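You operate a simulated robot arm through the tools that you are given. There is no shell and no other tool. Be economical: measure what you need, move in short steps, check, and stop when the job is done.

Carry out the task below with a simulated two-armed robot. There is one attempt and no reset: what you move stays moved.

JOB
Stack the 61 mm, 50 mm, 42 mm and 35 mm slats between the posts, widest lowest.
Fine: on edge in the grooves of the notched posts; the other banded slats stay in their slots.

Only the result counts: the job must be done as asked and must still hold three seconds after the hand-in. Knocking over, shifting, dropping, spilling or breaking anything else fails it.

ROBOT AND FRAMES
Two 7-joint arms with fingered hands on one trunk, on a base that drives. Base frame: it is fixed to the floor where the robot stands at the start and does not move with it; the origin is under the middle of the robot, x ahead of it, y to its left, z up; the surface under the hand at the start is at about z = 712. Lengths are in mm, angles in degrees, forces in N, time in s.
The left shoulder is at the start at [60, 177, 900], the right one opposite. Payload 4 kg a hand.
The tool frame of a hand sits at the grasp point between the pads (the TCP): z along the fingers, y along the line on which they close. The tips reach 37 mm beyond it. Largest opening 124 mm; the body of the gripper starts 43 mm behind the TCP. The gripper is a hand of 3 fingers: y runs from the thumb to the fingers, the wrist lies at [-15, -108, -202] in the tool frame.
Orientation is that of the tool frame in the base frame, as [roll, pitch, yaw] about the fixed x, y, z axes, in that order (R = Rz(yaw) Ry(pitch) Rx(roll)). With the fingers straight down and the wrist toward the robot, the tool's x, y and z point along [0, 1, 0], [1, 0, 0] and [0, 0, -1] of the base frame.

CONTROLS
- The arms move only by the tool jog_arm. It takes "left_moves", "right_moves" or both (then of equal length, played together; a hand with none holds still); each is a list of rows, each a list of 6 numbers: the shift along the tool's x, y, z in mm, then the turn, a rotation vector about the tool's x, y, z in degrees. In form: [[x, y, z, wx, wy, wz], ...]. A call has 1 to 20 rows; each row is the pose to reach, as a shift and turn from the pose commanded when the call began, along the tool's axes at that moment. A row lasts 0.2 s, in which the tool goes at most 50 mm and 8.6 degrees; a call with a longer step from one row to the next is refused whole. A pose out of reach is approached as far as the arm can. The call stops where the force on the tool passes 40 N (or 10 N more than at its start, if that is more) or the arm is blocked; 0.2 s more then pass. In this call time passes only in rows, and 0.2 s behind the last. It gives the time, the measured TCP pose, the force on the tool (base axes), the opening and the grip force at its end, in the units of the frame above (readings bear some noise), with the torque about the TCP (base axes, N m) and any sound that the robot's microphone picked up.
- Cameras (640 x 400 px; columns grow to the right, rows downward): "scene" is now at [65, 26.4, 1555.8]; the picture's right is [0.28, -0.96, 0.00], its down [-0.65, -0.19, -0.74] and it looks along [0.71, 0.20, -0.67] (base axes); focal length 257 px, centre (320, 200). "left" rides on the left gripper at [-64, -76, -137] in its tool frame; the picture's right is [-0.84, -0.26, 0.48], its down [0.48, -0.76, 0.43] and it looks along [0.26, 0.60, 0.76] (tool axes); focal length 256 px, centre (320, 200). "right" rides on the right gripper at [64, -76, -137] in its tool frame; the picture's right is [-0.84, 0.26, -0.48], its down [-0.48, -0.76, 0.43] and it looks along [-0.26, 0.60, 0.76] (tool axes); focal length 256 px, centre (320, 200). There is no depth. A picture from a camera that has moved, and an enlarged one, comes with that camera's place and axes in the base frame and with its lens. The place of the scene camera against the robot may be out by one fixed shift of up to 25 mm in any direction.
- grab_frame(camera): a new picture of that camera. No time passes.
- lift_body(by): slides the trunk up (or, below 0, down) by that many mm; the arms and the scene camera ride with it, the base frame stays. It gives what a move gives, with no picture.
- roll_base(legs): drives the robot by 1 to 6 legs, each [ahead, left, turn to the left] in mm, mm and degrees, along the robot's own axes; the way and the turn of a leg run together, so that a leg with both is an arc; at most 1500 mm and 180 degrees a leg. The arms and the cameras ride along, it lands a little off, and it stops where it bumps. It gives what a move gives.
- finger_targets(index, middle, thumb_bend, thumb_turn, hand): sets how far each is bent, from 0 (flat) to 1 (curled in); at 0.3 the hand is open as for a grip, at 0.7 the pads meet at the TCP. One left out holds its place. A second passes; each finger stops where it meets its share of the squeeze, and holds until it gets a number again. It is the only way to open and close the hand. It gives what a move gives, with no picture; readings hold the bend of each and the force on the fingers (four entries, about 0 where the hand has none), thumb and palm. thumb_turn goes from beside the hand (0) to across from the fingers (1), as for a grip.
- aim_head(pan, tilt): turns the head with the scene camera to pan (to the left, within 86 degrees either way) and tilt (down, from -29 to 69), counted from straight ahead of the robot. It gives what a move gives.
- zoom(camera, box): a new picture of the part [left, top, right, bottom] of that camera's present view, enlarged. No time passes.
- sign_off(): hands the job in; it is judged then, once.

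Go step by step. Nothing tells you exact positions but the pictures and the camera data: compare them with the known pose of the tool, close in by small moves and look again before you grip or let go. The budget is 120 turns and 92 pictures, counting those below and the enlarged ones. Unless the task says otherwise, let go and move clear before handing in, and close with one line.

The tools are called after ">>>" by a JSON object that holds its "method" and its "body". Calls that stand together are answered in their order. jog_arm: Moves the arms, as the interface text tells. Its arguments: {"type":"object","properties":{"left_moves":{"type":"array","items":{"type":"array","items":{"type":"number"}}},"right_moves":{"type":"array","items":{"type":"array","items":{"type":"number"}}}},"required":[]} The other tools are called the same way: lift_body (by) slides the trunk up or down; finger_targets (index, middle, thumb_bend, thumb_turn, hand) moves the fingers one by one; roll_base (legs) drives the base; aim_head (pan, tilt) turns the head that bears the scene camera; grab_frame (camera) takes a picture; zoom (camera, box) takes an enlarged picture of a part of a camera's view; sign_off () hands the job in.

At the start:

```text
time: 0.0
left_position: [412.3, 431.6, 1241.2]
left_tool_rot: [180.0, 0.0, 90.0]
left_wrist_force: [-0.4, 0.3, -0.1]
left_torque: [-0.01, -0.03, 0.01]
left_opening: 123.7
left_grip_force: 0.0
left_shape: jaw
left_bend: [0.3, 0.3, 0.3, 0.98]
left_finger forces: [0.1, 0.1, 0.0, 0.0, 0.0, 0.0]
right_position: [520.8, -3.9, 1323.7]
right_tool_rot: [-180.0, 0.0, 90.0]
right_wrist_force: [-0.6, -0.3, 0.1]
right_torque: [0.01, -0.03, 0.01]
right_opening: 123.6
right_grip_force: 0.1
right_shape: jaw
right_bend: [0.3, 0.3, 0.3, 0.98]
right_finger forces: [0.0, 0.1, 0.0, 0.0, 0.0, 0.0]
trunk travel left (down, up): [-425.0, 165.0]
robot x, y, heading: [1.0, -0.8, -0.3]
head pan, tilt: [16.0, 42.3]
```

scene: 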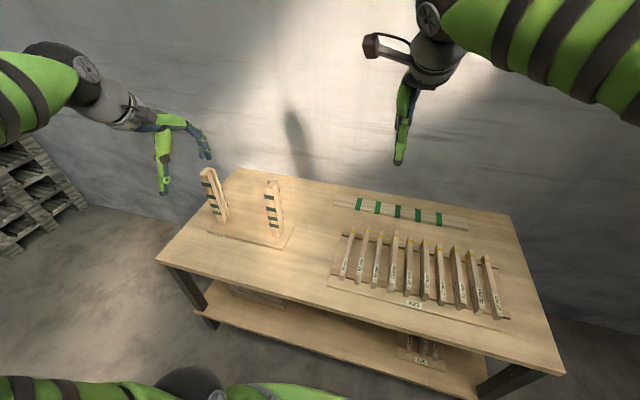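
right: 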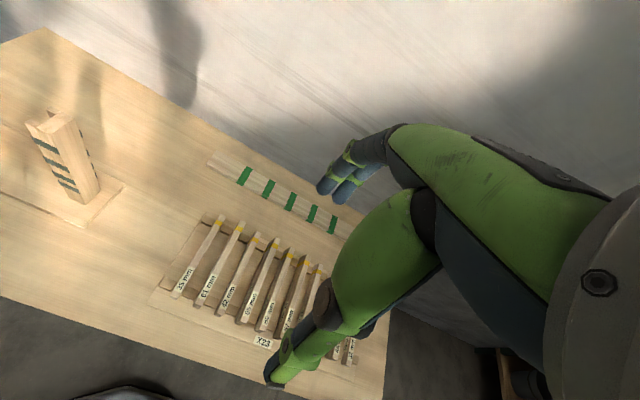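
left: 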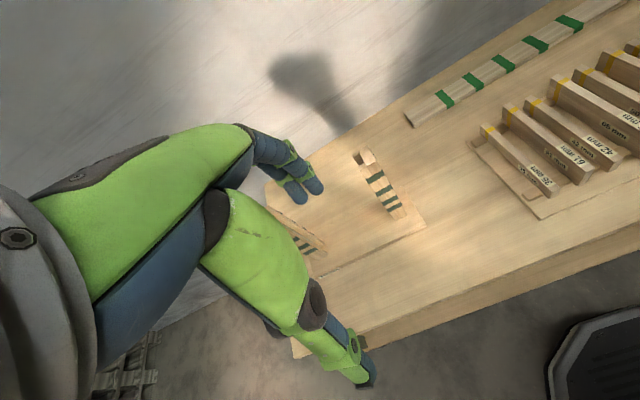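

I see a table with two notched posts at the left, a rack of labelled slats at the right, and a green-banded slat behind. I'll zoom in to read the labels and post details.

>>> {"method": "zoom", "body": {"camera": "scene", "box": [320, 180, 520, 325]}}

>>> {"method": "zoom", "body": {"camera": "scene", "box": [180, 150, 320, 260]}}

>>> {"method": "zoom", "body": {"camera": "right", "box": [140, 190, 370, 370]}}

```text
2.76 times, centred on (420, 252) of scene
camera zoom: at [65.0, 26.4, 1555.8], right [0.28, -0.96, 0.0], down [-0.65, -0.19, -0.74], along [0.71, 0.2, -0.67], focal length 710 px, centre (44, 55)
```

zoom: 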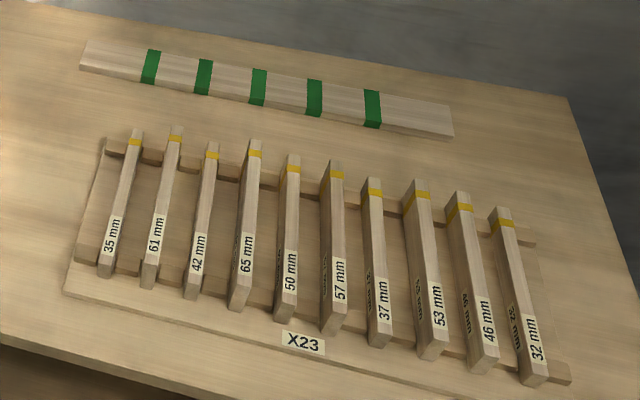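

```text
3.64 times, centred on (250, 205) of scene
camera zoom: at [65.0, 26.4, 1555.8], right [0.28, -0.96, 0.0], down [-0.65, -0.19, -0.74], along [0.71, 0.2, -0.67], focal length 935 px, centre (574, 182)
```

zoom: 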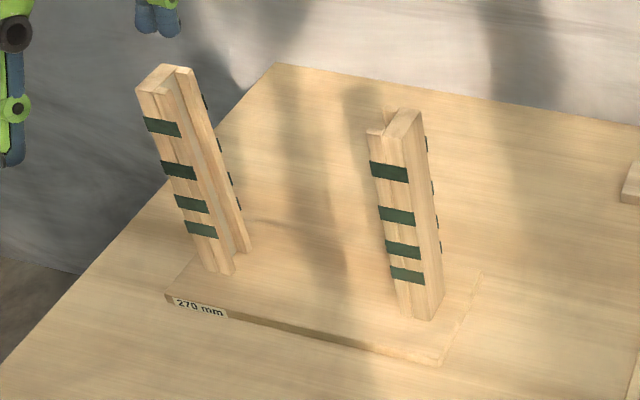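

```text
2.22 times, centred on (255, 280) of right
camera zoom: at [443.1, 61.5, 1461.5], right [0.26, -0.84, 0.48], down [-0.76, -0.48, -0.43], along [0.6, -0.26, -0.76], focal length 569 px, centre (464, 22)
```

zoom: 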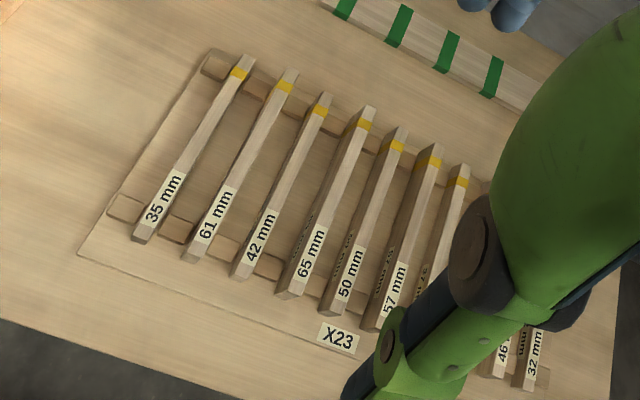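

The rack X23 slats lie along x at roughly x 545–790 with 54 mm spacing, and the posts stand at roughly x 686, y 392 and 649. I'll check the lower shelf and details before moving.

>>> {"method": "zoom", "body": {"camera": "scene", "box": [380, 320, 470, 376]}}

>>> {"method": "zoom", "body": {"camera": "scene", "box": [325, 220, 421, 280]}}

>>> {"method": "zoom", "body": {"camera": "left", "box": [250, 140, 442, 260]}}

```text
7.11 times, centred on (425, 348) of scene
camera zoom: at [65.0, 26.4, 1555.8], right [0.28, -0.96, 0.0], down [-0.65, -0.19, -0.74], along [0.71, 0.2, -0.67], focal length 1829 px, centre (-427, -852)
```

zoom: 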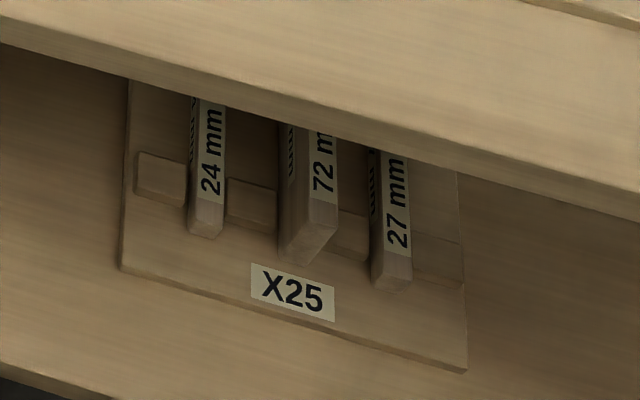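

```text
6.67 times, centred on (373, 250) of scene
camera zoom: at [65.0, 26.4, 1555.8], right [0.28, -0.96, 0.0], down [-0.65, -0.19, -0.74], along [0.71, 0.2, -0.67], focal length 1715 px, centre (-33, -133)
```

zoom: 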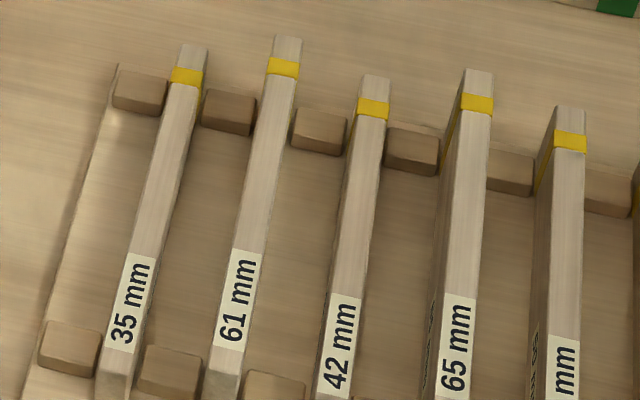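

```text
3.33 times, centred on (346, 200) of left
camera zoom: at [336.0, 367.2, 1375.5], right [-0.26, -0.84, -0.48], down [-0.76, 0.48, -0.43], along [0.6, 0.26, -0.76], focal length 853 px, centre (233, 200)
```

zoom: 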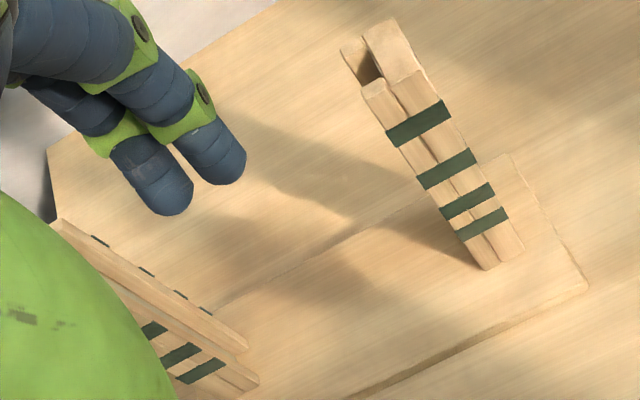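

Lower shelf X25 is a separate set and not needed. I'll move the right arm out of the way and bring the left hand, turned by −90° yaw, over the rack to measure from its camera.

>>> {"method": "jog_arm", "body": {"left_moves": [[-15, 10, 15, 0, 0, 0], [-40, 25, 30, 0, 0, 0], [-70, 40, 45, 0, 0, 6], [-105, 55, 65, 0, 0, 14], [-140, 70, 85, 0, 0, 22], [-175, 85, 105, 0, 0, 30], [-210, 100, 125, 0, 0, 38], [-245, 115, 145, 0, 0, 46], [-280, 130, 165, 0, 0, 54], [-315, 145, 185, 0, 0, 62], [-345, 160, 205, 0, 0, 70], [-370, 170, 220, 0, 0, 78], [-390, 180, 232, 0, 0, 84], [-405, 188, 241, 0, 0, 90]], "right_moves": [[-45, 0, 0, 0, 0, 0], [-90, 0, 0, 0, 0, 0], [-135, 0, 0, 0, 0, 0], [-180, 0, 0, 0, 0, 0], [-225, 0, 0, 0, 0, 0], [-270, 0, 0, 0, 0, 0], [-315, -10, 0, 0, 0, 0], [-360, -20, 0, 0, 0, 0], [-400, -40, 0, 0, 0, 0], [-420, -60, 0, 0, 0, 0], [-430, -80, 0, 0, 0, 0], [-430, -100, 0, 0, 0, 0], [-430, -110, 0, 0, 0, 0], [-430, -110, 0, 0, 0, 0]]}}

>>> {"method": "grab_frame", "body": {"camera": "left"}}

>>> {"method": "grab_frame", "body": {"camera": "scene"}}

```text
time: 3.0
left_position: [599.7, 27.3, 998.4]
left_tool_rot: [180.0, -0.1, 0.1]
left_wrist_force: [-0.5, 0.3, 0.8]
left_torque: [0.02, 0.03, 0.0]
left_opening: 123.7
left_grip_force: 0.0
left_shape: jaw
left_bend: [0.3, 0.3, 0.3, 0.98]
left_finger forces: [0.0, 0.1, 0.1, 0.1, 0.0, 0.0]
right_position: [410.1, -433.8, 1323.4]
right_tool_rot: [180.0, 0.0, 89.9]
right_wrist_force: [-0.4, -0.1, -0.3]
right_torque: [0.01, 0.01, 0.02]
right_opening: 123.8
right_grip_force: 0.1
right_shape: jaw
right_bend: [0.3, 0.3, 0.3, 0.98]
right_finger forces: [0.0, 0.0, 0.1, 0.0, 0.0, 0.0]
trunk travel left (down, up): [-425.0, 165.0]
robot x, y, heading: [-2.0, -3.2, 0.1]
head pan, tilt: [16.0, 42.3]
```

```text
82 pictures are left
camera left: at [537.0, 101.5, 1133.6], right [-0.84, 0.26, -0.48], down [0.48, 0.76, -0.43], along [0.25, -0.6, -0.76], focal length 256 px, centre (320, 200)
```

left: 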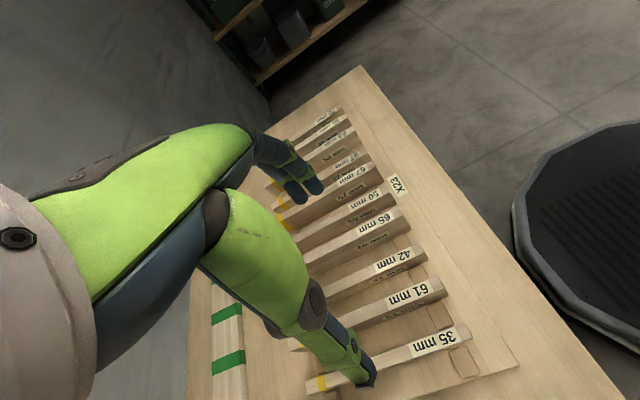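

```text
81 pictures are left
camera scene: at [65.6, 26.1, 1555.8], right [0.28, -0.96, 0.0], down [-0.65, -0.19, -0.74], along [0.71, 0.2, -0.67], focal length 257 px, centre (320, 200)
```

scene: 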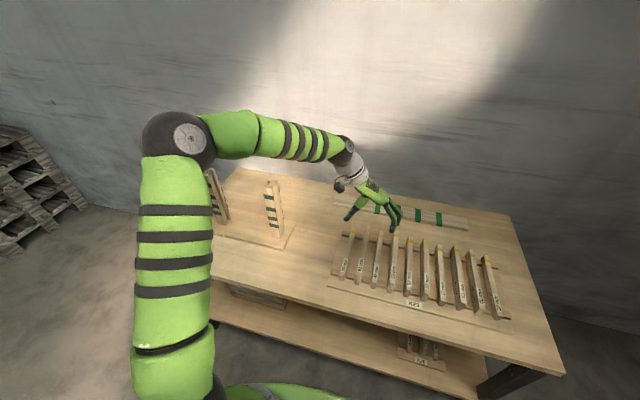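

The left arm reaches the rack well. I'll pre-shape the fingers narrower and descend to hover above the 61 mm slat (near x 667, y 30).

>>> {"method": "finger_targets", "body": {"hand": "left", "index": 0.53, "middle": 0.53, "thumb_bend": 0.53, "thumb_turn": 1.0}}

>>> {"method": "jog_arm", "body": {"left_moves": [[20, 0, 35, 0, 0, 0], [45, 0, 70, 0, 0, 0], [67, -3, 108, 0, 0, 0]]}}

>>> {"method": "grab_frame", "body": {"camera": "left"}}

>>> {"method": "zoom", "body": {"camera": "scene", "box": [320, 170, 448, 250]}}

```text
time: 4.0
left_position: [599.4, 26.4, 998.9]
left_tool_rot: [-180.0, 0.0, 0.0]
left_wrist_force: [-0.6, 0.4, 1.0]
left_torque: [0.01, 0.01, 0.01]
left_opening: 53.1
left_grip_force: 0.1
left_shape: fingers
left_bend: [0.53, 0.53, 0.53, 1.0]
left_finger forces: [0.1, 0.1, 0.1, 0.0, 0.0, 0.1]
right_position: [410.7, -433.7, 1324.6]
right_tool_rot: [-180.0, -0.1, 90.1]
right_wrist_force: [0.4, -0.3, 0.8]
right_torque: [-0.02, -0.01, 0.0]
right_opening: 123.8
right_grip_force: 0.0
right_shape: jaw
right_bend: [0.3, 0.3, 0.3, 0.98]
right_finger forces: [0.1, 0.1, 0.0, 0.0, 0.1, 0.0]
trunk travel left (down, up): [-425.0, 165.0]
robot x, y, heading: [0.7, 2.4, 0.0]
head pan, tilt: [16.0, 42.3]
```

```text
time: 4.8
left_position: [666.8, 30.7, 890.8]
left_tool_rot: [-179.9, 0.0, 0.0]
left_wrist_force: [0.4, -0.5, 0.0]
left_torque: [-0.02, 0.0, 0.01]
left_opening: 53.2
left_grip_force: 0.0
left_shape: fingers
left_bend: [0.53, 0.53, 0.53, 1.0]
left_finger forces: [0.0, 0.0, 0.1, 0.0, 0.1, 0.0]
right_position: [411.3, -432.5, 1323.9]
right_tool_rot: [-179.9, 0.0, 90.0]
right_wrist_force: [0.0, -0.2, 0.6]
right_torque: [0.02, -0.01, 0.0]
right_opening: 123.4
right_grip_force: 0.1
right_shape: jaw
right_bend: [0.3, 0.3, 0.3, 0.98]
right_finger forces: [0.1, 0.1, 0.0, 0.1, 0.0, 0.1]
trunk travel left (down, up): [-425.0, 165.0]
robot x, y, heading: [-1.3, -1.8, 0.2]
head pan, tilt: [16.0, 42.3]
```

```text
80 pictures are left
camera left: at [603.7, 104.5, 1025.3], right [-0.84, 0.26, -0.48], down [0.48, 0.76, -0.43], along [0.26, -0.6, -0.76], focal length 256 px, centre (320, 200)
```

left: 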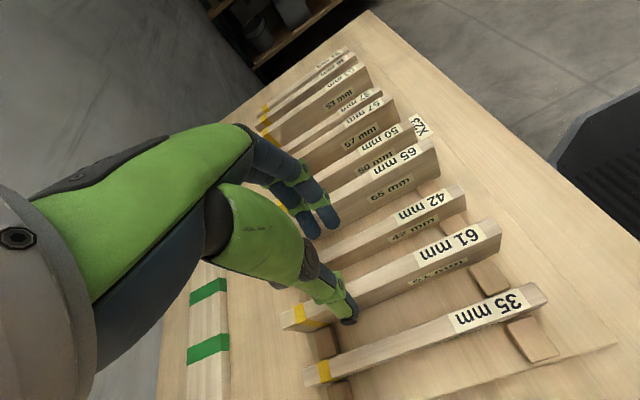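

```text
5.00 times, centred on (384, 210) of scene
camera zoom: at [65.8, 26.5, 1555.9], right [0.28, -0.96, 0.0], down [-0.65, -0.19, -0.74], along [0.71, 0.2, -0.67], focal length 1286 px, centre (0, 150)
```

zoom: 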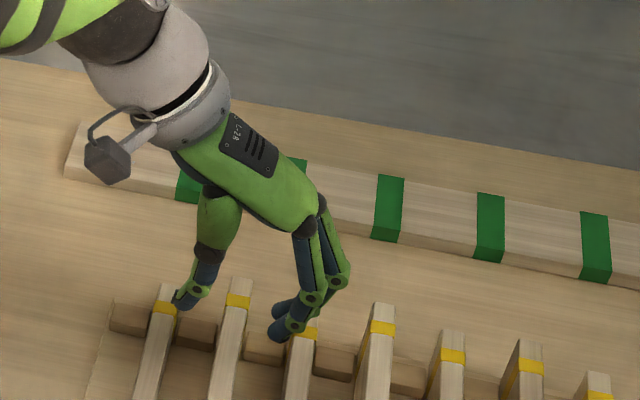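

I'll zoom on the slat ends in the left camera for accurate measurement.

>>> {"method": "zoom", "body": {"camera": "left", "box": [390, 180, 582, 300]}}

>>> {"method": "zoom", "body": {"camera": "left", "box": [260, 270, 420, 370]}}

```text
3.33 times, centred on (486, 240) of left
camera zoom: at [603.7, 104.5, 1025.3], right [-0.84, 0.26, -0.48], down [0.48, 0.76, -0.43], along [0.26, -0.6, -0.76], focal length 853 px, centre (-233, 67)
```

zoom: 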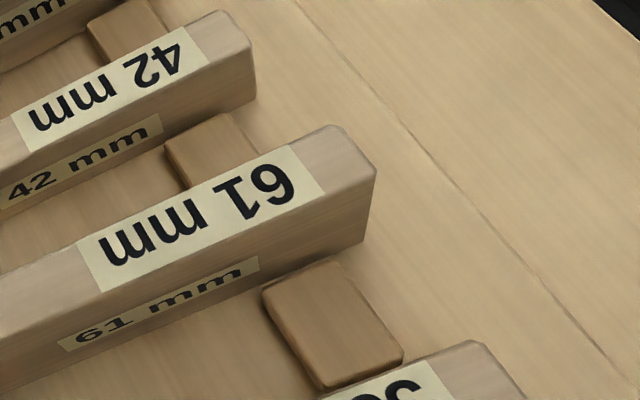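

```text
4.00 times, centred on (340, 320) of left
camera zoom: at [603.7, 104.5, 1025.3], right [-0.84, 0.26, -0.48], down [0.48, 0.76, -0.43], along [0.26, -0.6, -0.76], focal length 1024 px, centre (240, -280)
```

zoom: 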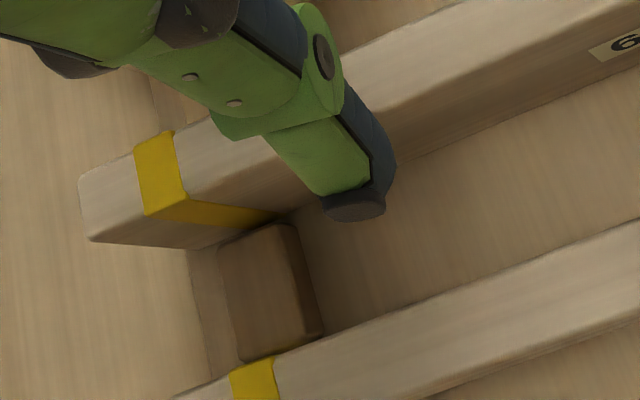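

Slat 61: x 541–781, centre (661, 26), about 14 mm thick, top at z ≈ 770. I'll centre above it and go down to just above its top for a check.

>>> {"method": "jog_arm", "body": {"left_moves": [[-3, 2, 35, 0, 0, 0], [-6, 4, 70, 0, 0, 0]]}}

>>> {"method": "grab_frame", "body": {"camera": "left"}}

>>> {"method": "zoom", "body": {"camera": "scene", "box": [330, 190, 430, 252]}}

```text
time: 5.4
left_position: [659.1, 25.0, 820.7]
left_tool_rot: [180.0, 0.0, 0.0]
left_wrist_force: [-0.4, -0.7, 0.0]
left_torque: [-0.02, -0.02, -0.02]
left_opening: 53.0
left_grip_force: 0.0
left_shape: fingers
left_bend: [0.53, 0.53, 0.53, 1.0]
left_finger forces: [0.0, 0.0, 0.0, 0.1, 0.0, 0.1]
right_position: [410.5, -433.3, 1324.9]
right_tool_rot: [179.9, 0.0, 90.0]
right_wrist_force: [0.9, -0.8, -0.2]
right_torque: [0.0, 0.0, 0.0]
right_opening: 123.8
right_grip_force: 0.0
right_shape: jaw
right_bend: [0.3, 0.3, 0.3, 0.98]
right_finger forces: [0.0, 0.0, 0.0, 0.0, 0.0, 0.0]
trunk travel left (down, up): [-425.0, 165.0]
robot x, y, heading: [0.7, -0.5, 0.1]
head pan, tilt: [16.0, 42.3]
```

```text
76 pictures are left
camera left: at [597.0, 99.8, 955.6], right [-0.84, 0.26, -0.48], down [0.48, 0.76, -0.43], along [0.26, -0.6, -0.76], focal length 256 px, centre (320, 200)
```

left: 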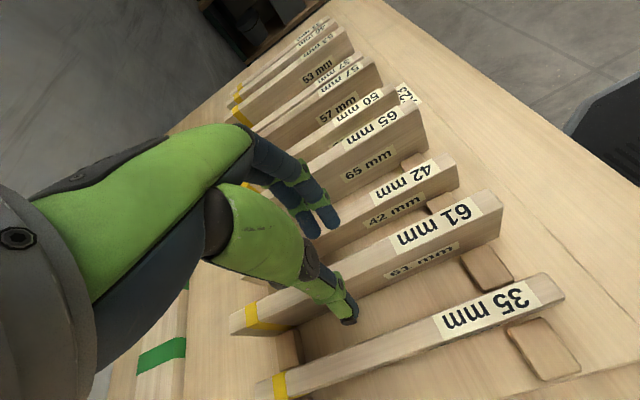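

```text
6.40 times, centred on (380, 221) of scene
camera zoom: at [65.5, 26.3, 1555.9], right [0.28, -0.96, 0.0], down [-0.65, -0.19, -0.74], along [0.71, 0.2, -0.67], focal length 1646 px, centre (-64, 66)
```

zoom: 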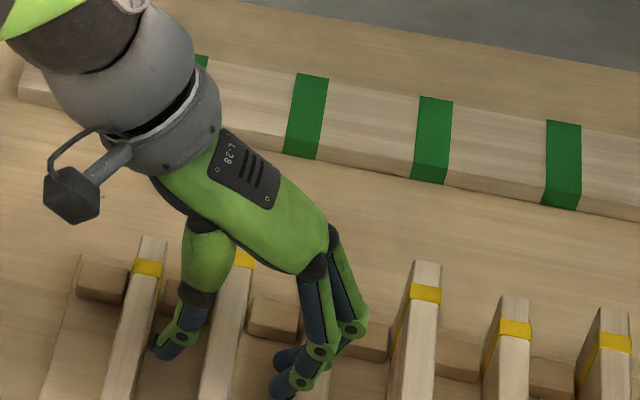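

The fingers straddle the slat well. I'll descend to TCP z ≈ 766 and look again.

>>> {"method": "jog_arm", "body": {"left_moves": [[0, 0, 20, 0, 0, 0], [0, 0, 40, 0, 0, 0], [0, 0, 54, 0, 0, 0]]}}

>>> {"method": "grab_frame", "body": {"camera": "left"}}

>>> {"method": "zoom", "body": {"camera": "scene", "box": [330, 200, 430, 262]}}

```text
time: 6.2
left_position: [663.1, 22.8, 778.7]
left_tool_rot: [179.5, -0.5, 0.2]
left_wrist_force: [-7.2, 7.6, 22.6]
left_torque: [-0.83, 0.03, -0.29]
left_opening: 52.9
left_grip_force: 12.2
left_shape: fingers
left_bend: [0.53, 0.56, 0.53, 1.0]
left_finger forces: [0.0, 24.3, 0.1, 0.0, 0.0, 0.0]
right_position: [410.7, -432.2, 1324.7]
right_tool_rot: [179.9, 0.0, 90.0]
right_wrist_force: [0.8, -0.9, 0.1]
right_torque: [0.01, 0.01, 0.04]
right_opening: 123.8
right_grip_force: 0.0
right_shape: jaw
right_bend: [0.3, 0.3, 0.3, 0.98]
right_finger forces: [0.1, 0.0, 0.0, 0.0, 0.0, 0.0]
trunk travel left (down, up): [-425.0, 165.0]
robot x, y, heading: [-0.1, 2.8, -0.0]
head pan, tilt: [16.0, 42.3]
stopped in row 3 (left hand): the force on the tool passed its limit at 47 N (the readings are from after the stop); the commanded pose is now the measured one
```

```text
74 pictures are left
camera left: at [598.5, 99.3, 912.7], right [-0.83, 0.25, -0.49], down [0.48, 0.76, -0.44], along [0.26, -0.6, -0.75], focal length 256 px, centre (320, 200)
```

left: 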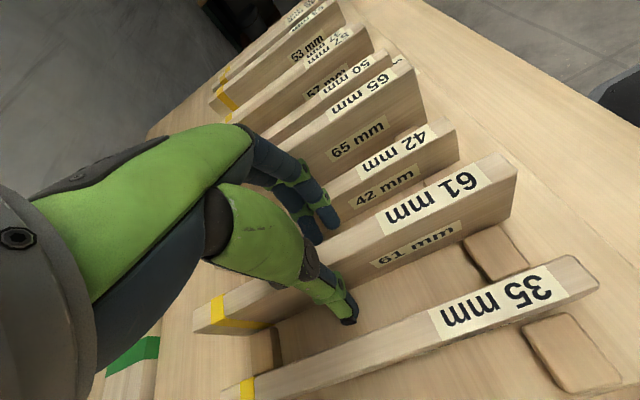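

```text
6.40 times, centred on (380, 231) of scene
camera zoom: at [63.7, 27.0, 1556.2], right [0.28, -0.96, 0.0], down [-0.65, -0.19, -0.74], along [0.71, 0.2, -0.67], focal length 1646 px, centre (-64, 2)
```

zoom: 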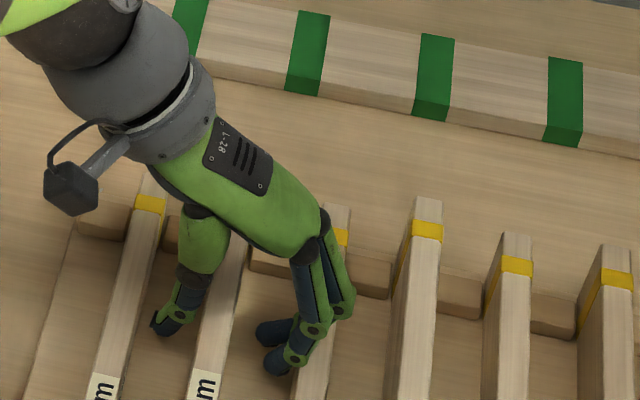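

The middle finger touched the neighbouring 42 mm slat. I'll lift, narrow the fingers and check the neighbour has not shifted.

>>> {"method": "jog_arm", "body": {"left_moves": [[-1, -3, -15, 0, 0, 0], [-2, -3, -40, 0.5, 0.5, 0], [-2, -3, -52, 0.5, 0.5, 0]]}}

>>> {"method": "finger_targets", "body": {"hand": "left", "index": 0.61, "middle": 0.61, "thumb_bend": 0.59, "thumb_turn": 1.0}}

>>> {"method": "grab_frame", "body": {"camera": "left"}}

>>> {"method": "zoom", "body": {"camera": "scene", "box": [325, 200, 453, 280]}}

```text
time: 7.0
left_position: [660.5, 25.7, 827.8]
left_tool_rot: [-179.8, -0.9, 0.2]
left_wrist_force: [-0.4, 0.2, -0.8]
left_torque: [0.0, -0.03, 0.01]
left_opening: 52.7
left_grip_force: 0.0
left_shape: fingers
left_bend: [0.53, 0.53, 0.53, 1.0]
left_finger forces: [0.0, 0.0, 0.0, 0.1, 0.1, 0.1]
right_position: [410.6, -433.4, 1324.7]
right_tool_rot: [-179.9, 0.0, 90.0]
right_wrist_force: [0.3, 0.9, -0.6]
right_torque: [-0.01, 0.02, -0.03]
right_opening: 123.4
right_grip_force: 0.0
right_shape: jaw
right_bend: [0.3, 0.3, 0.3, 0.98]
right_finger forces: [0.0, 0.0, 0.0, 0.0, 0.0, 0.0]
trunk travel left (down, up): [-425.0, 165.0]
robot x, y, heading: [1.0, 1.2, -0.0]
head pan, tilt: [16.0, 42.3]
```

```text
time: 8.0
left_position: [660.1, 24.9, 828.5]
left_tool_rot: [180.0, -0.9, 0.2]
left_wrist_force: [-0.6, -0.2, -0.1]
left_torque: [0.01, 0.02, 0.01]
left_opening: 31.4
left_grip_force: 0.0
left_shape: fingers
left_bend: [0.61, 0.61, 0.59, 1.0]
left_finger forces: [0.0, 0.1, 0.0, 0.1, 0.0, 0.0]
right_position: [410.5, -433.4, 1324.2]
right_tool_rot: [-180.0, 0.0, 90.0]
right_wrist_force: [-0.2, 0.5, -0.5]
right_torque: [-0.02, -0.01, -0.03]
right_opening: 123.5
right_grip_force: 0.0
right_shape: jaw
right_bend: [0.3, 0.3, 0.3, 0.98]
right_finger forces: [0.0, 0.1, 0.0, 0.0, 0.0, 0.0]
trunk travel left (down, up): [-425.0, 165.0]
robot x, y, heading: [2.6, 0.3, 0.2]
head pan, tilt: [16.0, 42.3]
```

```text
72 pictures are left
camera left: at [595.4, 100.8, 961.5], right [-0.83, 0.26, -0.5], down [0.49, 0.76, -0.43], along [0.27, -0.59, -0.76], focal length 256 px, centre (320, 200)
```

left: 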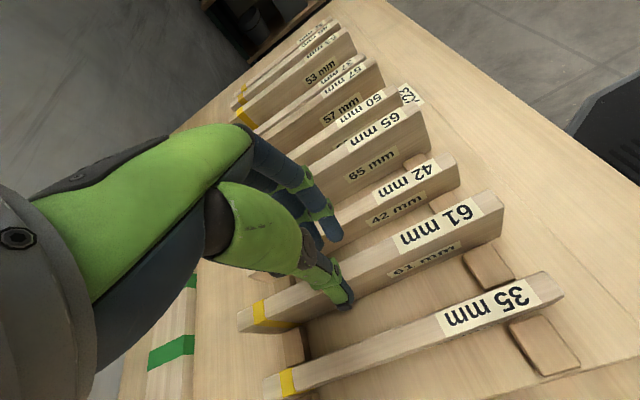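

```text
5.00 times, centred on (389, 240) of scene
camera zoom: at [65.1, 26.4, 1555.8], right [0.28, -0.96, 0.0], down [-0.65, -0.19, -0.74], along [0.71, 0.2, -0.67], focal length 1286 px, centre (-25, 0)
```

zoom: 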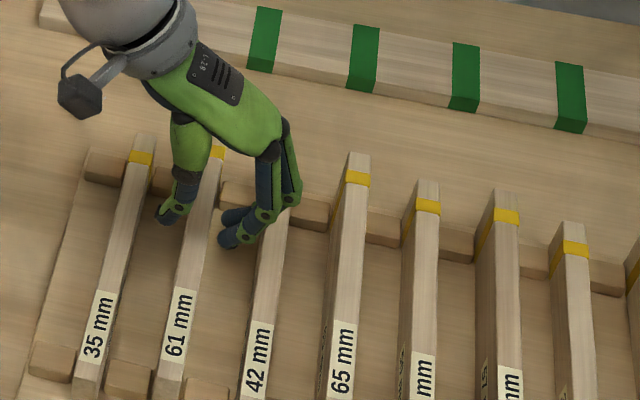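

The neighbour looks undisturbed. I'll level the hand and descend again with the narrower opening.

>>> {"method": "jog_arm", "body": {"left_moves": [[1, 0, 15, 0, -0.9, 0], [1, 0, 30, 0, -0.9, 0], [1, 0, 45, 0, -0.9, 0], [1, 0, 58, 0, -0.9, 0]]}}

>>> {"method": "grab_frame", "body": {"camera": "left"}}

>>> {"method": "zoom", "body": {"camera": "scene", "box": [325, 200, 453, 280]}}

```text
time: 9.0
left_position: [663.3, 26.8, 770.1]
left_tool_rot: [-179.9, -0.1, 0.2]
left_wrist_force: [-0.2, 0.8, 0.2]
left_torque: [0.01, -0.01, 0.01]
left_opening: 31.5
left_grip_force: 0.5
left_shape: fingers
left_bend: [0.61, 0.61, 0.59, 1.0]
left_finger forces: [0.0, 0.2, 0.0, 0.0, 0.2, 0.0]
right_position: [410.8, -433.7, 1325.2]
right_tool_rot: [180.0, 0.0, 90.0]
right_wrist_force: [0.2, 0.0, -1.0]
right_torque: [0.0, 0.04, -0.03]
right_opening: 123.5
right_grip_force: 0.0
right_shape: jaw
right_bend: [0.3, 0.3, 0.3, 0.98]
right_finger forces: [0.1, 0.0, 0.0, 0.0, 0.0, 0.0]
trunk travel left (down, up): [-425.0, 165.0]
robot x, y, heading: [-0.5, 2.4, 0.1]
head pan, tilt: [16.0, 42.3]
```

```text
70 pictures are left
camera left: at [599.7, 101.6, 904.8], right [-0.84, 0.26, -0.48], down [0.48, 0.76, -0.43], along [0.26, -0.59, -0.76], focal length 256 px, centre (320, 200)
```

left: 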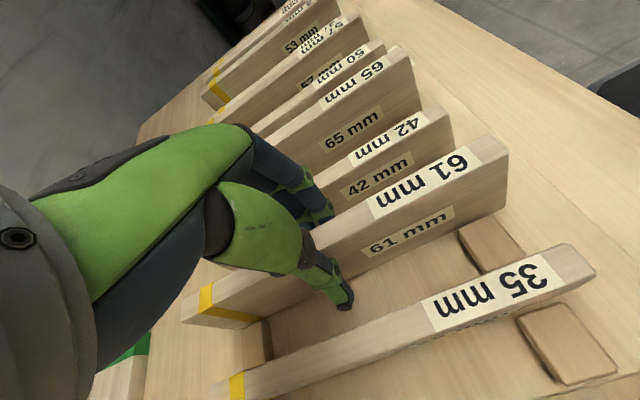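

```text
5.00 times, centred on (389, 240) of scene
camera zoom: at [65.3, 26.4, 1555.8], right [0.28, -0.96, 0.0], down [-0.65, -0.19, -0.74], along [0.71, 0.2, -0.67], focal length 1286 px, centre (-25, 0)
```

zoom: 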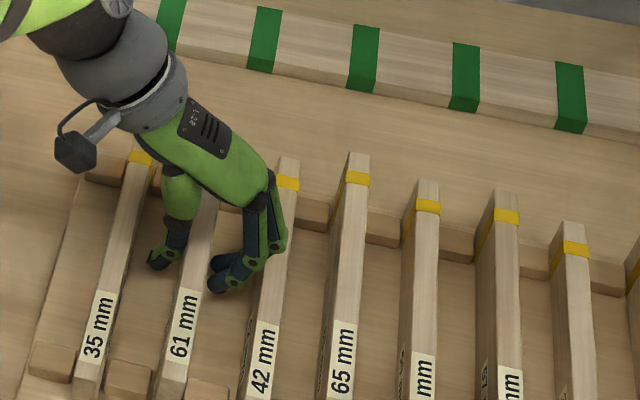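

Fingers are around the 61 mm slat. I'll go 7 mm deeper and close.

>>> {"method": "jog_arm", "body": {"left_moves": [[-2, -1, 7, 0, 0, 0]]}}

>>> {"method": "finger_targets", "body": {"hand": "left", "index": 0.76, "middle": 0.76, "thumb_bend": 0.76}}

>>> {"method": "grab_frame", "body": {"camera": "left"}}

```text
time: 9.4
left_position: [659.6, 28.7, 762.3]
left_tool_rot: [-179.9, 0.0, 0.2]
left_wrist_force: [0.5, 0.4, 0.1]
left_torque: [-0.03, -0.01, 0.02]
left_opening: 31.6
left_grip_force: 0.5
left_shape: fingers
left_bend: [0.61, 0.61, 0.59, 1.0]
left_finger forces: [0.0, 0.6, 0.1, 0.1, 0.4, 0.1]
right_position: [411.7, -432.5, 1324.0]
right_tool_rot: [-180.0, 0.0, 90.0]
right_wrist_force: [-0.6, 0.3, -0.1]
right_torque: [-0.03, -0.05, 0.03]
right_opening: 123.8
right_grip_force: 0.1
right_shape: jaw
right_bend: [0.3, 0.3, 0.3, 0.98]
right_finger forces: [0.0, 0.0, 0.1, 0.0, 0.0, 0.1]
trunk travel left (down, up): [-425.0, 165.0]
robot x, y, heading: [-0.6, 0.8, 0.1]
head pan, tilt: [16.0, 42.3]
```

```text
time: 10.4
left_position: [661.6, 27.3, 762.8]
left_tool_rot: [180.0, 0.0, 0.1]
left_wrist_force: [-1.4, -6.3, -0.4]
left_torque: [-0.25, 0.03, -0.05]
left_opening: 16.3
left_grip_force: 22.6
left_shape: fingers
left_bend: [0.64, 0.65, 0.67, 1.0]
left_finger forces: [12.8, 12.7, 0.0, 0.0, 19.5, 0.0]
right_position: [409.7, -432.9, 1324.0]
right_tool_rot: [179.9, 0.0, 90.0]
right_wrist_force: [-0.8, 1.2, 0.8]
right_torque: [0.01, -0.03, -0.02]
right_opening: 123.8
right_grip_force: 0.2
right_shape: jaw
right_bend: [0.3, 0.3, 0.3, 0.98]
right_finger forces: [0.1, 0.0, 0.0, 0.0, 0.1, 0.1]
trunk travel left (down, up): [-425.0, 165.0]
robot x, y, heading: [3.7, -1.8, 0.0]
head pan, tilt: [16.0, 42.3]
```

```text
68 pictures are left
camera left: at [597.5, 101.8, 898.0], right [-0.84, 0.26, -0.48], down [0.48, 0.76, -0.43], along [0.26, -0.59, -0.76], focal length 256 px, centre (320, 200)
```

left: 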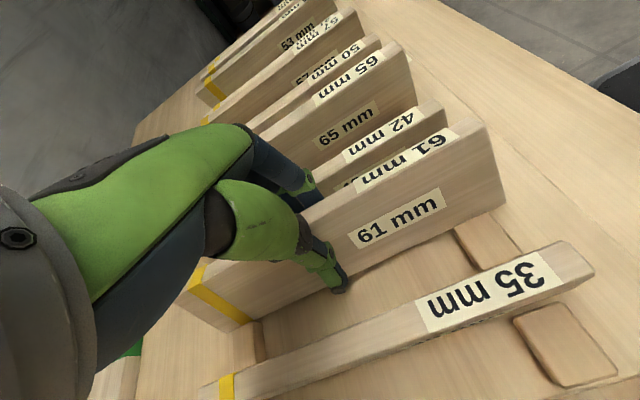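

Gripped. I'll lift straight up out of the slots and inspect how the slat sits in the hand.

>>> {"method": "jog_arm", "body": {"left_moves": [[0, 0, -15, 0, 0, 0], [0, 0, -40, 0, 0, 0], [0, 0, -80, 0, 0, 0], [0, 0, -120, 0, 0, 0], [0, 0, -160, 0, 0, 0]]}}

>>> {"method": "grab_frame", "body": {"camera": "left"}}

>>> {"method": "zoom", "body": {"camera": "scene", "box": [300, 140, 460, 240]}}

```text
time: 11.6
left_position: [659.8, 27.0, 923.4]
left_tool_rot: [-179.9, -0.1, 0.2]
left_wrist_force: [0.4, 0.1, -1.8]
left_torque: [0.0, -0.03, 0.01]
left_opening: 16.3
left_grip_force: 21.7
left_shape: fingers
left_bend: [0.64, 0.65, 0.67, 1.0]
left_finger forces: [12.0, 10.4, 0.0, 0.1, 21.8, 0.0]
right_position: [410.3, -432.9, 1324.3]
right_tool_rot: [180.0, 0.0, 90.1]
right_wrist_force: [0.2, 0.3, -0.9]
right_torque: [-0.01, 0.02, -0.01]
right_opening: 123.5
right_grip_force: 0.1
right_shape: jaw
right_bend: [0.3, 0.3, 0.3, 0.98]
right_finger forces: [0.0, 0.1, 0.1, 0.0, 0.0, 0.0]
trunk travel left (down, up): [-425.0, 165.0]
robot x, y, heading: [1.0, 0.7, 0.1]
head pan, tilt: [16.0, 42.3]
```

```text
67 pictures are left
camera left: at [596.2, 101.8, 1057.8], right [-0.84, 0.26, -0.48], down [0.48, 0.76, -0.43], along [0.26, -0.59, -0.76], focal length 256 px, centre (320, 200)
```

left: 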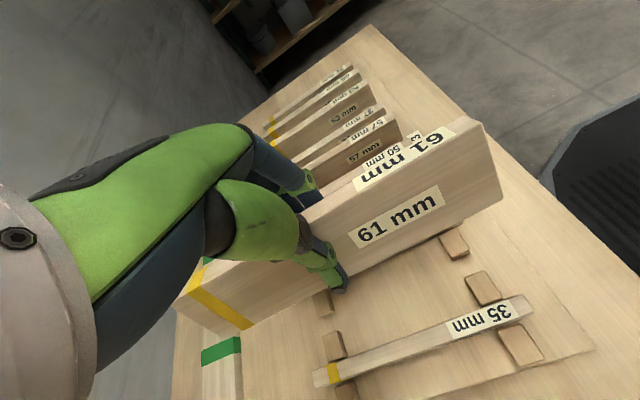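

```text
4.00 times, centred on (380, 190) of scene
camera zoom: at [64.8, 26.2, 1555.8], right [0.28, -0.96, 0.0], down [-0.65, -0.19, -0.74], along [0.71, 0.2, -0.67], focal length 1029 px, centre (80, 240)
```

zoom: 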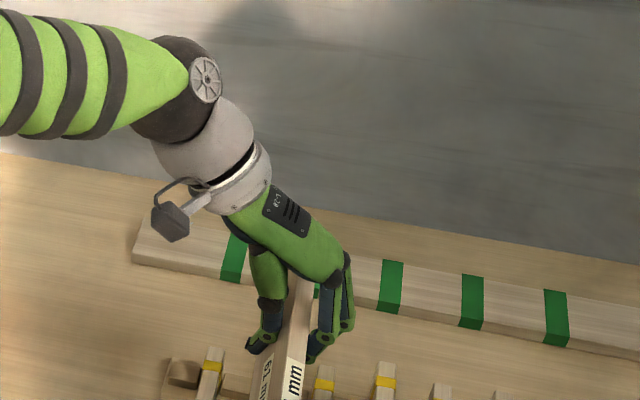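

Held. I'll zoom on the near end and far end to measure the slat's pose in the hand (tilt matters for the grooves).

>>> {"method": "zoom", "body": {"camera": "left", "box": [380, 100, 540, 200]}}

>>> {"method": "zoom", "body": {"camera": "left", "box": [160, 240, 320, 340]}}

```text
4.00 times, centred on (460, 150) of left
camera zoom: at [596.2, 101.8, 1057.8], right [-0.84, 0.26, -0.48], down [0.48, 0.76, -0.43], along [0.26, -0.59, -0.76], focal length 1024 px, centre (-240, 400)
```

zoom: 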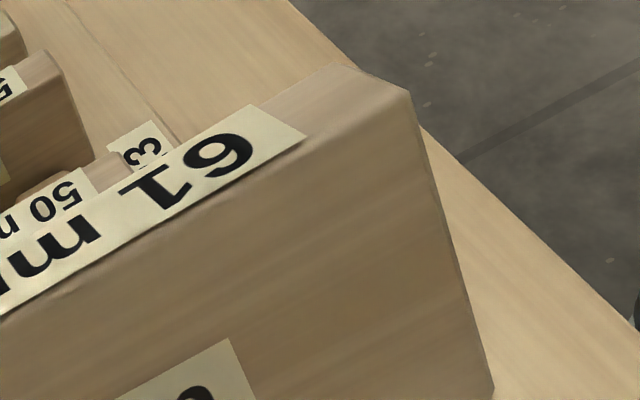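

```text
4.00 times, centred on (240, 290) of left
camera zoom: at [596.2, 101.8, 1057.8], right [-0.84, 0.26, -0.48], down [0.48, 0.76, -0.43], along [0.26, -0.59, -0.76], focal length 1024 px, centre (640, -160)
```

zoom: 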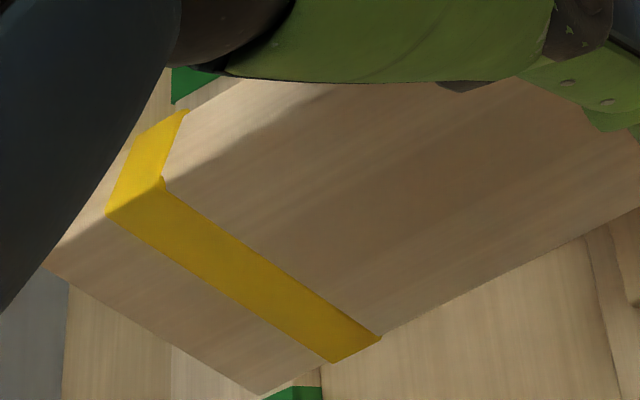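

The slat sits tilted about 21° about its long axis in the grasp (top leaning away from thumb). I can correct this by tilting the hand; first I'll measure the posts closely.

>>> {"method": "zoom", "body": {"camera": "scene", "box": [195, 160, 307, 230]}}

>>> {"method": "zoom", "body": {"camera": "scene", "box": [195, 200, 307, 270]}}

```text
5.71 times, centred on (251, 195) of scene
camera zoom: at [64.8, 26.2, 1555.8], right [0.28, -0.96, 0.0], down [-0.65, -0.19, -0.74], along [0.71, 0.2, -0.67], focal length 1470 px, centre (714, 229)
```

zoom: 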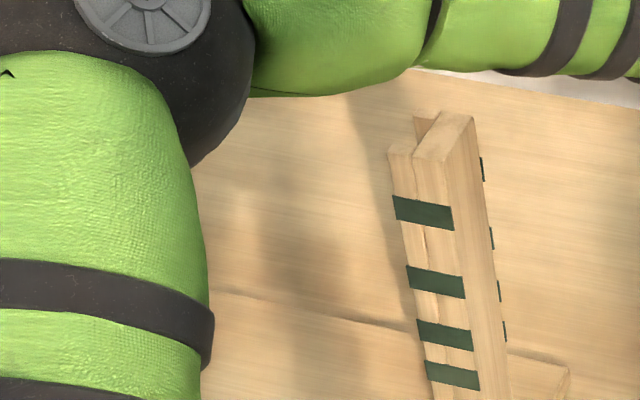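

```text
5.71 times, centred on (251, 235) of scene
camera zoom: at [64.8, 26.2, 1555.8], right [0.28, -0.96, 0.0], down [-0.65, -0.19, -0.74], along [0.71, 0.2, -0.67], focal length 1470 px, centre (714, 0)
```

zoom: 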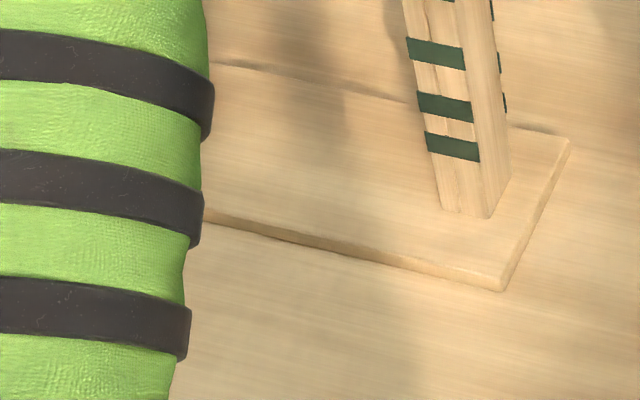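

I'll carry the slat up and over toward the posts, turning back to yaw 90, and hover robot-side of the posts for a look.

>>> {"method": "jog_arm", "body": {"left_moves": [[0, 0, -45, 0, 0, 0], [0, 0, -90, 0, 0, 0], [-5, -10, -130, 0, 0, -4], [-15, -40, -160, 0, 0, -11], [-25, -80, -185, 0, 0, -18], [-35, -122, -205, 0, 0, -25], [-45, -165, -220, 0, 0, -32], [-55, -208, -227, 0, 0, -39], [-65, -252, -227, 0, 0, -46], [-75, -296, -227, 0, 0, -53], [-85, -340, -227, 0, 0, -60], [-95, -384, -227, 0, 0, -67], [-105, -425, -227, 0, 0, -74], [-115, -460, -227, 0, 0, -81], [-120, -485, -227, 0, 0, -87], [-120, -493, -227, 0, 0, -90]]}}

>>> {"method": "grab_frame", "body": {"camera": "left"}}

>>> {"method": "grab_frame", "body": {"camera": "scene"}}

```text
time: 15.0
left_position: [539.2, 520.4, 1150.8]
left_tool_rot: [-180.0, 0.0, 90.4]
left_wrist_force: [0.2, 0.3, -1.1]
left_torque: [0.06, -0.03, 0.0]
left_opening: 16.4
left_grip_force: 22.2
left_shape: fingers
left_bend: [0.64, 0.65, 0.67, 1.0]
left_finger forces: [11.6, 10.1, 0.1, 0.0, 21.3, 0.0]
right_position: [411.3, -432.4, 1324.7]
right_tool_rot: [180.0, 0.0, 90.0]
right_wrist_force: [-0.5, 0.2, -0.7]
right_torque: [0.02, 0.01, 0.0]
right_opening: 124.0
right_grip_force: 0.1
right_shape: jaw
right_bend: [0.3, 0.3, 0.3, 0.98]
right_finger forces: [0.1, 0.0, 0.0, 0.0, 0.0, 0.1]
trunk travel left (down, up): [-425.0, 165.0]
robot x, y, heading: [-1.6, -2.8, 0.1]
head pan, tilt: [16.0, 42.3]
```

```text
61 pictures are left
camera left: at [463.7, 455.2, 1285.6], right [-0.25, -0.84, -0.48], down [-0.76, 0.48, -0.43], along [0.6, 0.26, -0.76], focal length 256 px, centre (320, 200)
```

left: 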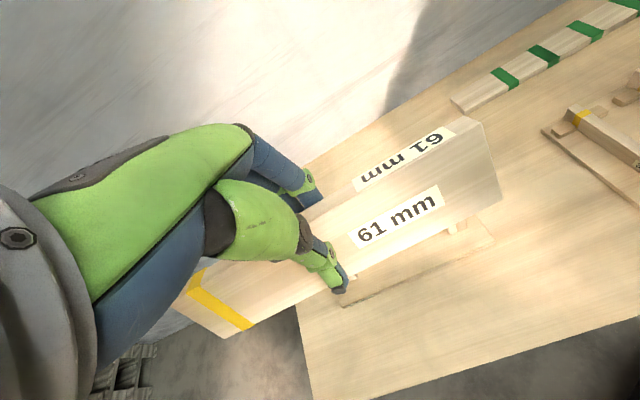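

```text
60 pictures are left
camera scene: at [65.2, 26.5, 1555.8], right [0.28, -0.96, 0.0], down [-0.65, -0.19, -0.74], along [0.71, 0.2, -0.67], focal length 257 px, centre (320, 200)
```

scene: 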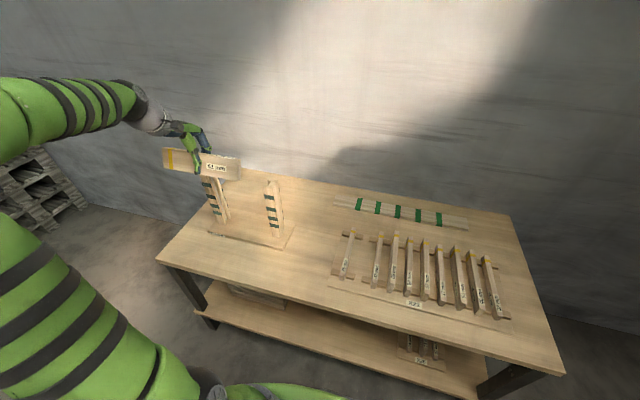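

The slat blocks the view of the left post from both cameras. I'll pull the hand back toward the robot to clear the scene view.

>>> {"method": "jog_arm", "body": {"left_moves": [[0, -35, 0, 0, 0, 0], [0, -70, 0, 0, 0, 0], [0, -105, 0, 0, 0, 0], [0, -140, 0, 0, 0, 0]]}}

>>> {"method": "zoom", "body": {"camera": "scene", "box": [190, 160, 302, 230]}}

>>> {"method": "zoom", "body": {"camera": "scene", "box": [190, 190, 302, 260]}}

>>> {"method": "zoom", "body": {"camera": "scene", "box": [70, 130, 230, 230]}}

```text
time: 16.0
left_position: [396.0, 520.6, 1149.2]
left_tool_rot: [179.9, 0.0, 90.0]
left_wrist_force: [0.3, 0.0, -1.3]
left_torque: [0.02, 0.03, 0.0]
left_opening: 16.3
left_grip_force: 21.6
left_shape: fingers
left_bend: [0.64, 0.65, 0.67, 1.0]
left_finger forces: [11.6, 10.3, 0.0, 0.0, 21.5, 0.0]
right_position: [409.8, -432.7, 1323.8]
right_tool_rot: [180.0, 0.1, 90.0]
right_wrist_force: [-0.3, -0.1, 0.4]
right_torque: [0.01, 0.0, 0.01]
right_opening: 123.6
right_grip_force: 0.1
right_shape: jaw
right_bend: [0.3, 0.3, 0.3, 0.98]
right_finger forces: [0.0, 0.0, 0.0, 0.1, 0.0, 0.1]
trunk travel left (down, up): [-425.0, 165.0]
robot x, y, heading: [-1.3, 0.5, 0.1]
head pan, tilt: [16.0, 42.3]
```

```text
5.71 times, centred on (246, 195) of scene
camera zoom: at [64.3, 26.4, 1555.9], right [0.28, -0.96, 0.0], down [-0.65, -0.19, -0.74], along [0.71, 0.2, -0.67], focal length 1470 px, centre (743, 229)
```

zoom: 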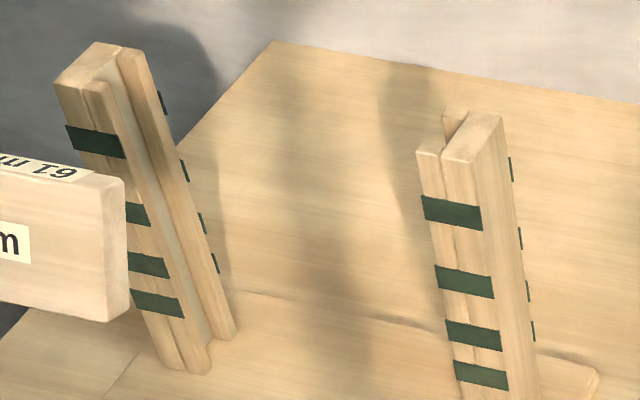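

```text
5.71 times, centred on (246, 225) of scene
camera zoom: at [64.3, 26.4, 1555.9], right [0.28, -0.96, 0.0], down [-0.65, -0.19, -0.74], along [0.71, 0.2, -0.67], focal length 1470 px, centre (743, 57)
```

zoom: 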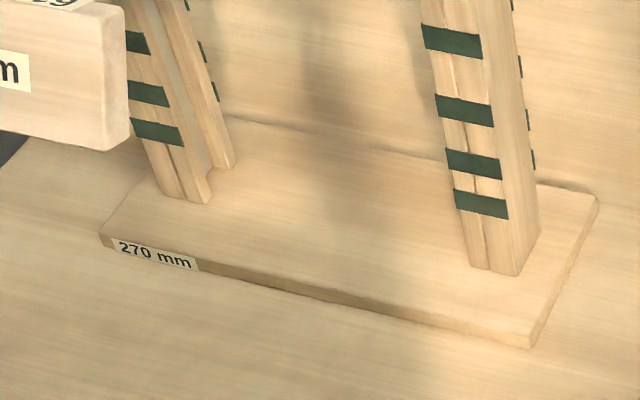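

```text
4.00 times, centred on (150, 180) of scene
camera zoom: at [64.3, 26.4, 1555.9], right [0.28, -0.96, 0.0], down [-0.65, -0.19, -0.74], along [0.71, 0.2, -0.67], focal length 1029 px, centre (1000, 280)
```

zoom: 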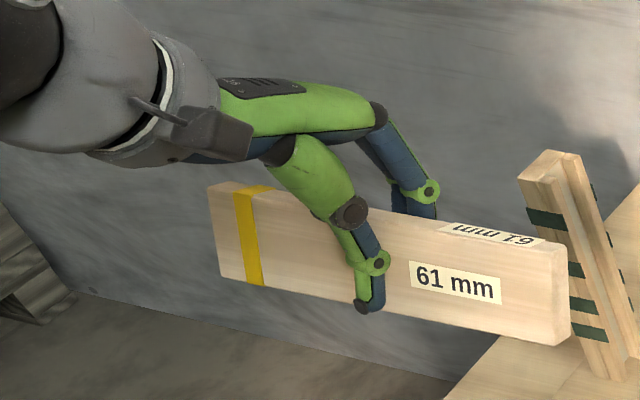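

Posts are about 270 mm high (top z ≈ 990), the grooves face each other with centre around x 670, y 508. I'll tilt the hand −21.5° about tool x to bring the slat vertical and hover above the posts.

>>> {"method": "jog_arm", "body": {"left_moves": [[-2, 30, 0, -7, 0, 0], [-4, 70, 0, -14, 0, 0], [-8, 115, 10, -21.5, 0, 0], [-10, 160, 25, -21.5, 0, 0], [-12, 205, 45, -21.5, 0, 0], [-14, 248, 65, -21.5, 0, 0]]}}

>>> {"method": "grab_frame", "body": {"camera": "left"}}

>>> {"method": "zoom", "body": {"camera": "scene", "box": [180, 130, 308, 210]}}

```text
time: 17.4
left_position: [647.3, 509.9, 1083.3]
left_tool_rot: [158.5, -0.3, 90.2]
left_wrist_force: [0.3, -0.3, -0.7]
left_torque: [-0.02, 0.01, 0.01]
left_opening: 16.0
left_grip_force: 21.8
left_shape: fingers
left_bend: [0.65, 0.65, 0.67, 1.0]
left_finger forces: [11.6, 10.3, 0.0, 0.0, 22.0, 0.0]
right_position: [411.3, -431.1, 1323.8]
right_tool_rot: [-180.0, 0.1, 90.1]
right_wrist_force: [-0.3, 0.5, 0.6]
right_torque: [-0.05, -0.01, -0.01]
right_opening: 123.9
right_grip_force: 0.1
right_shape: jaw
right_bend: [0.3, 0.3, 0.3, 0.98]
right_finger forces: [0.0, 0.0, 0.1, 0.1, 0.0, 0.0]
trunk travel left (down, up): [-425.0, 165.0]
robot x, y, heading: [-2.5, 1.9, 0.1]
head pan, tilt: [16.0, 42.3]
```

```text
56 pictures are left
camera left: at [527.0, 443.1, 1181.2], right [-0.06, -0.84, -0.55], down [-0.55, 0.48, -0.68], along [0.83, 0.26, -0.49], focal length 256 px, centre (320, 200)
```

left: 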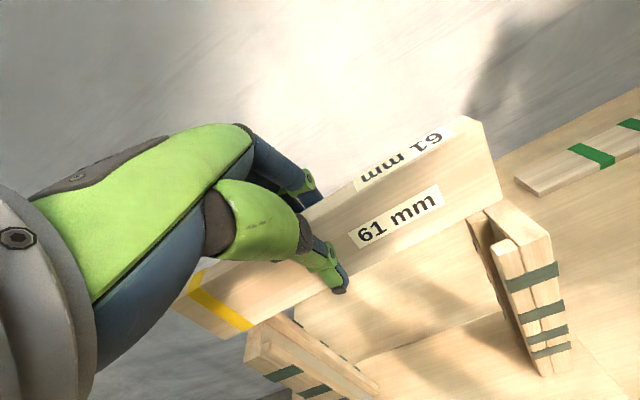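

```text
5.00 times, centred on (244, 170) of scene
camera zoom: at [65.6, 28.0, 1555.8], right [0.28, -0.96, 0.0], down [-0.65, -0.19, -0.74], along [0.71, 0.2, -0.67], focal length 1286 px, centre (700, 350)
```

zoom: 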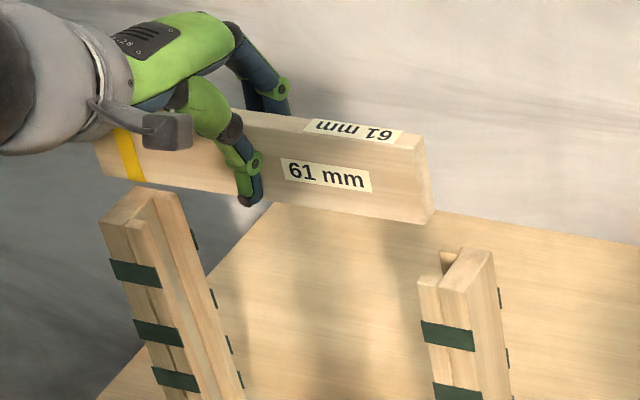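

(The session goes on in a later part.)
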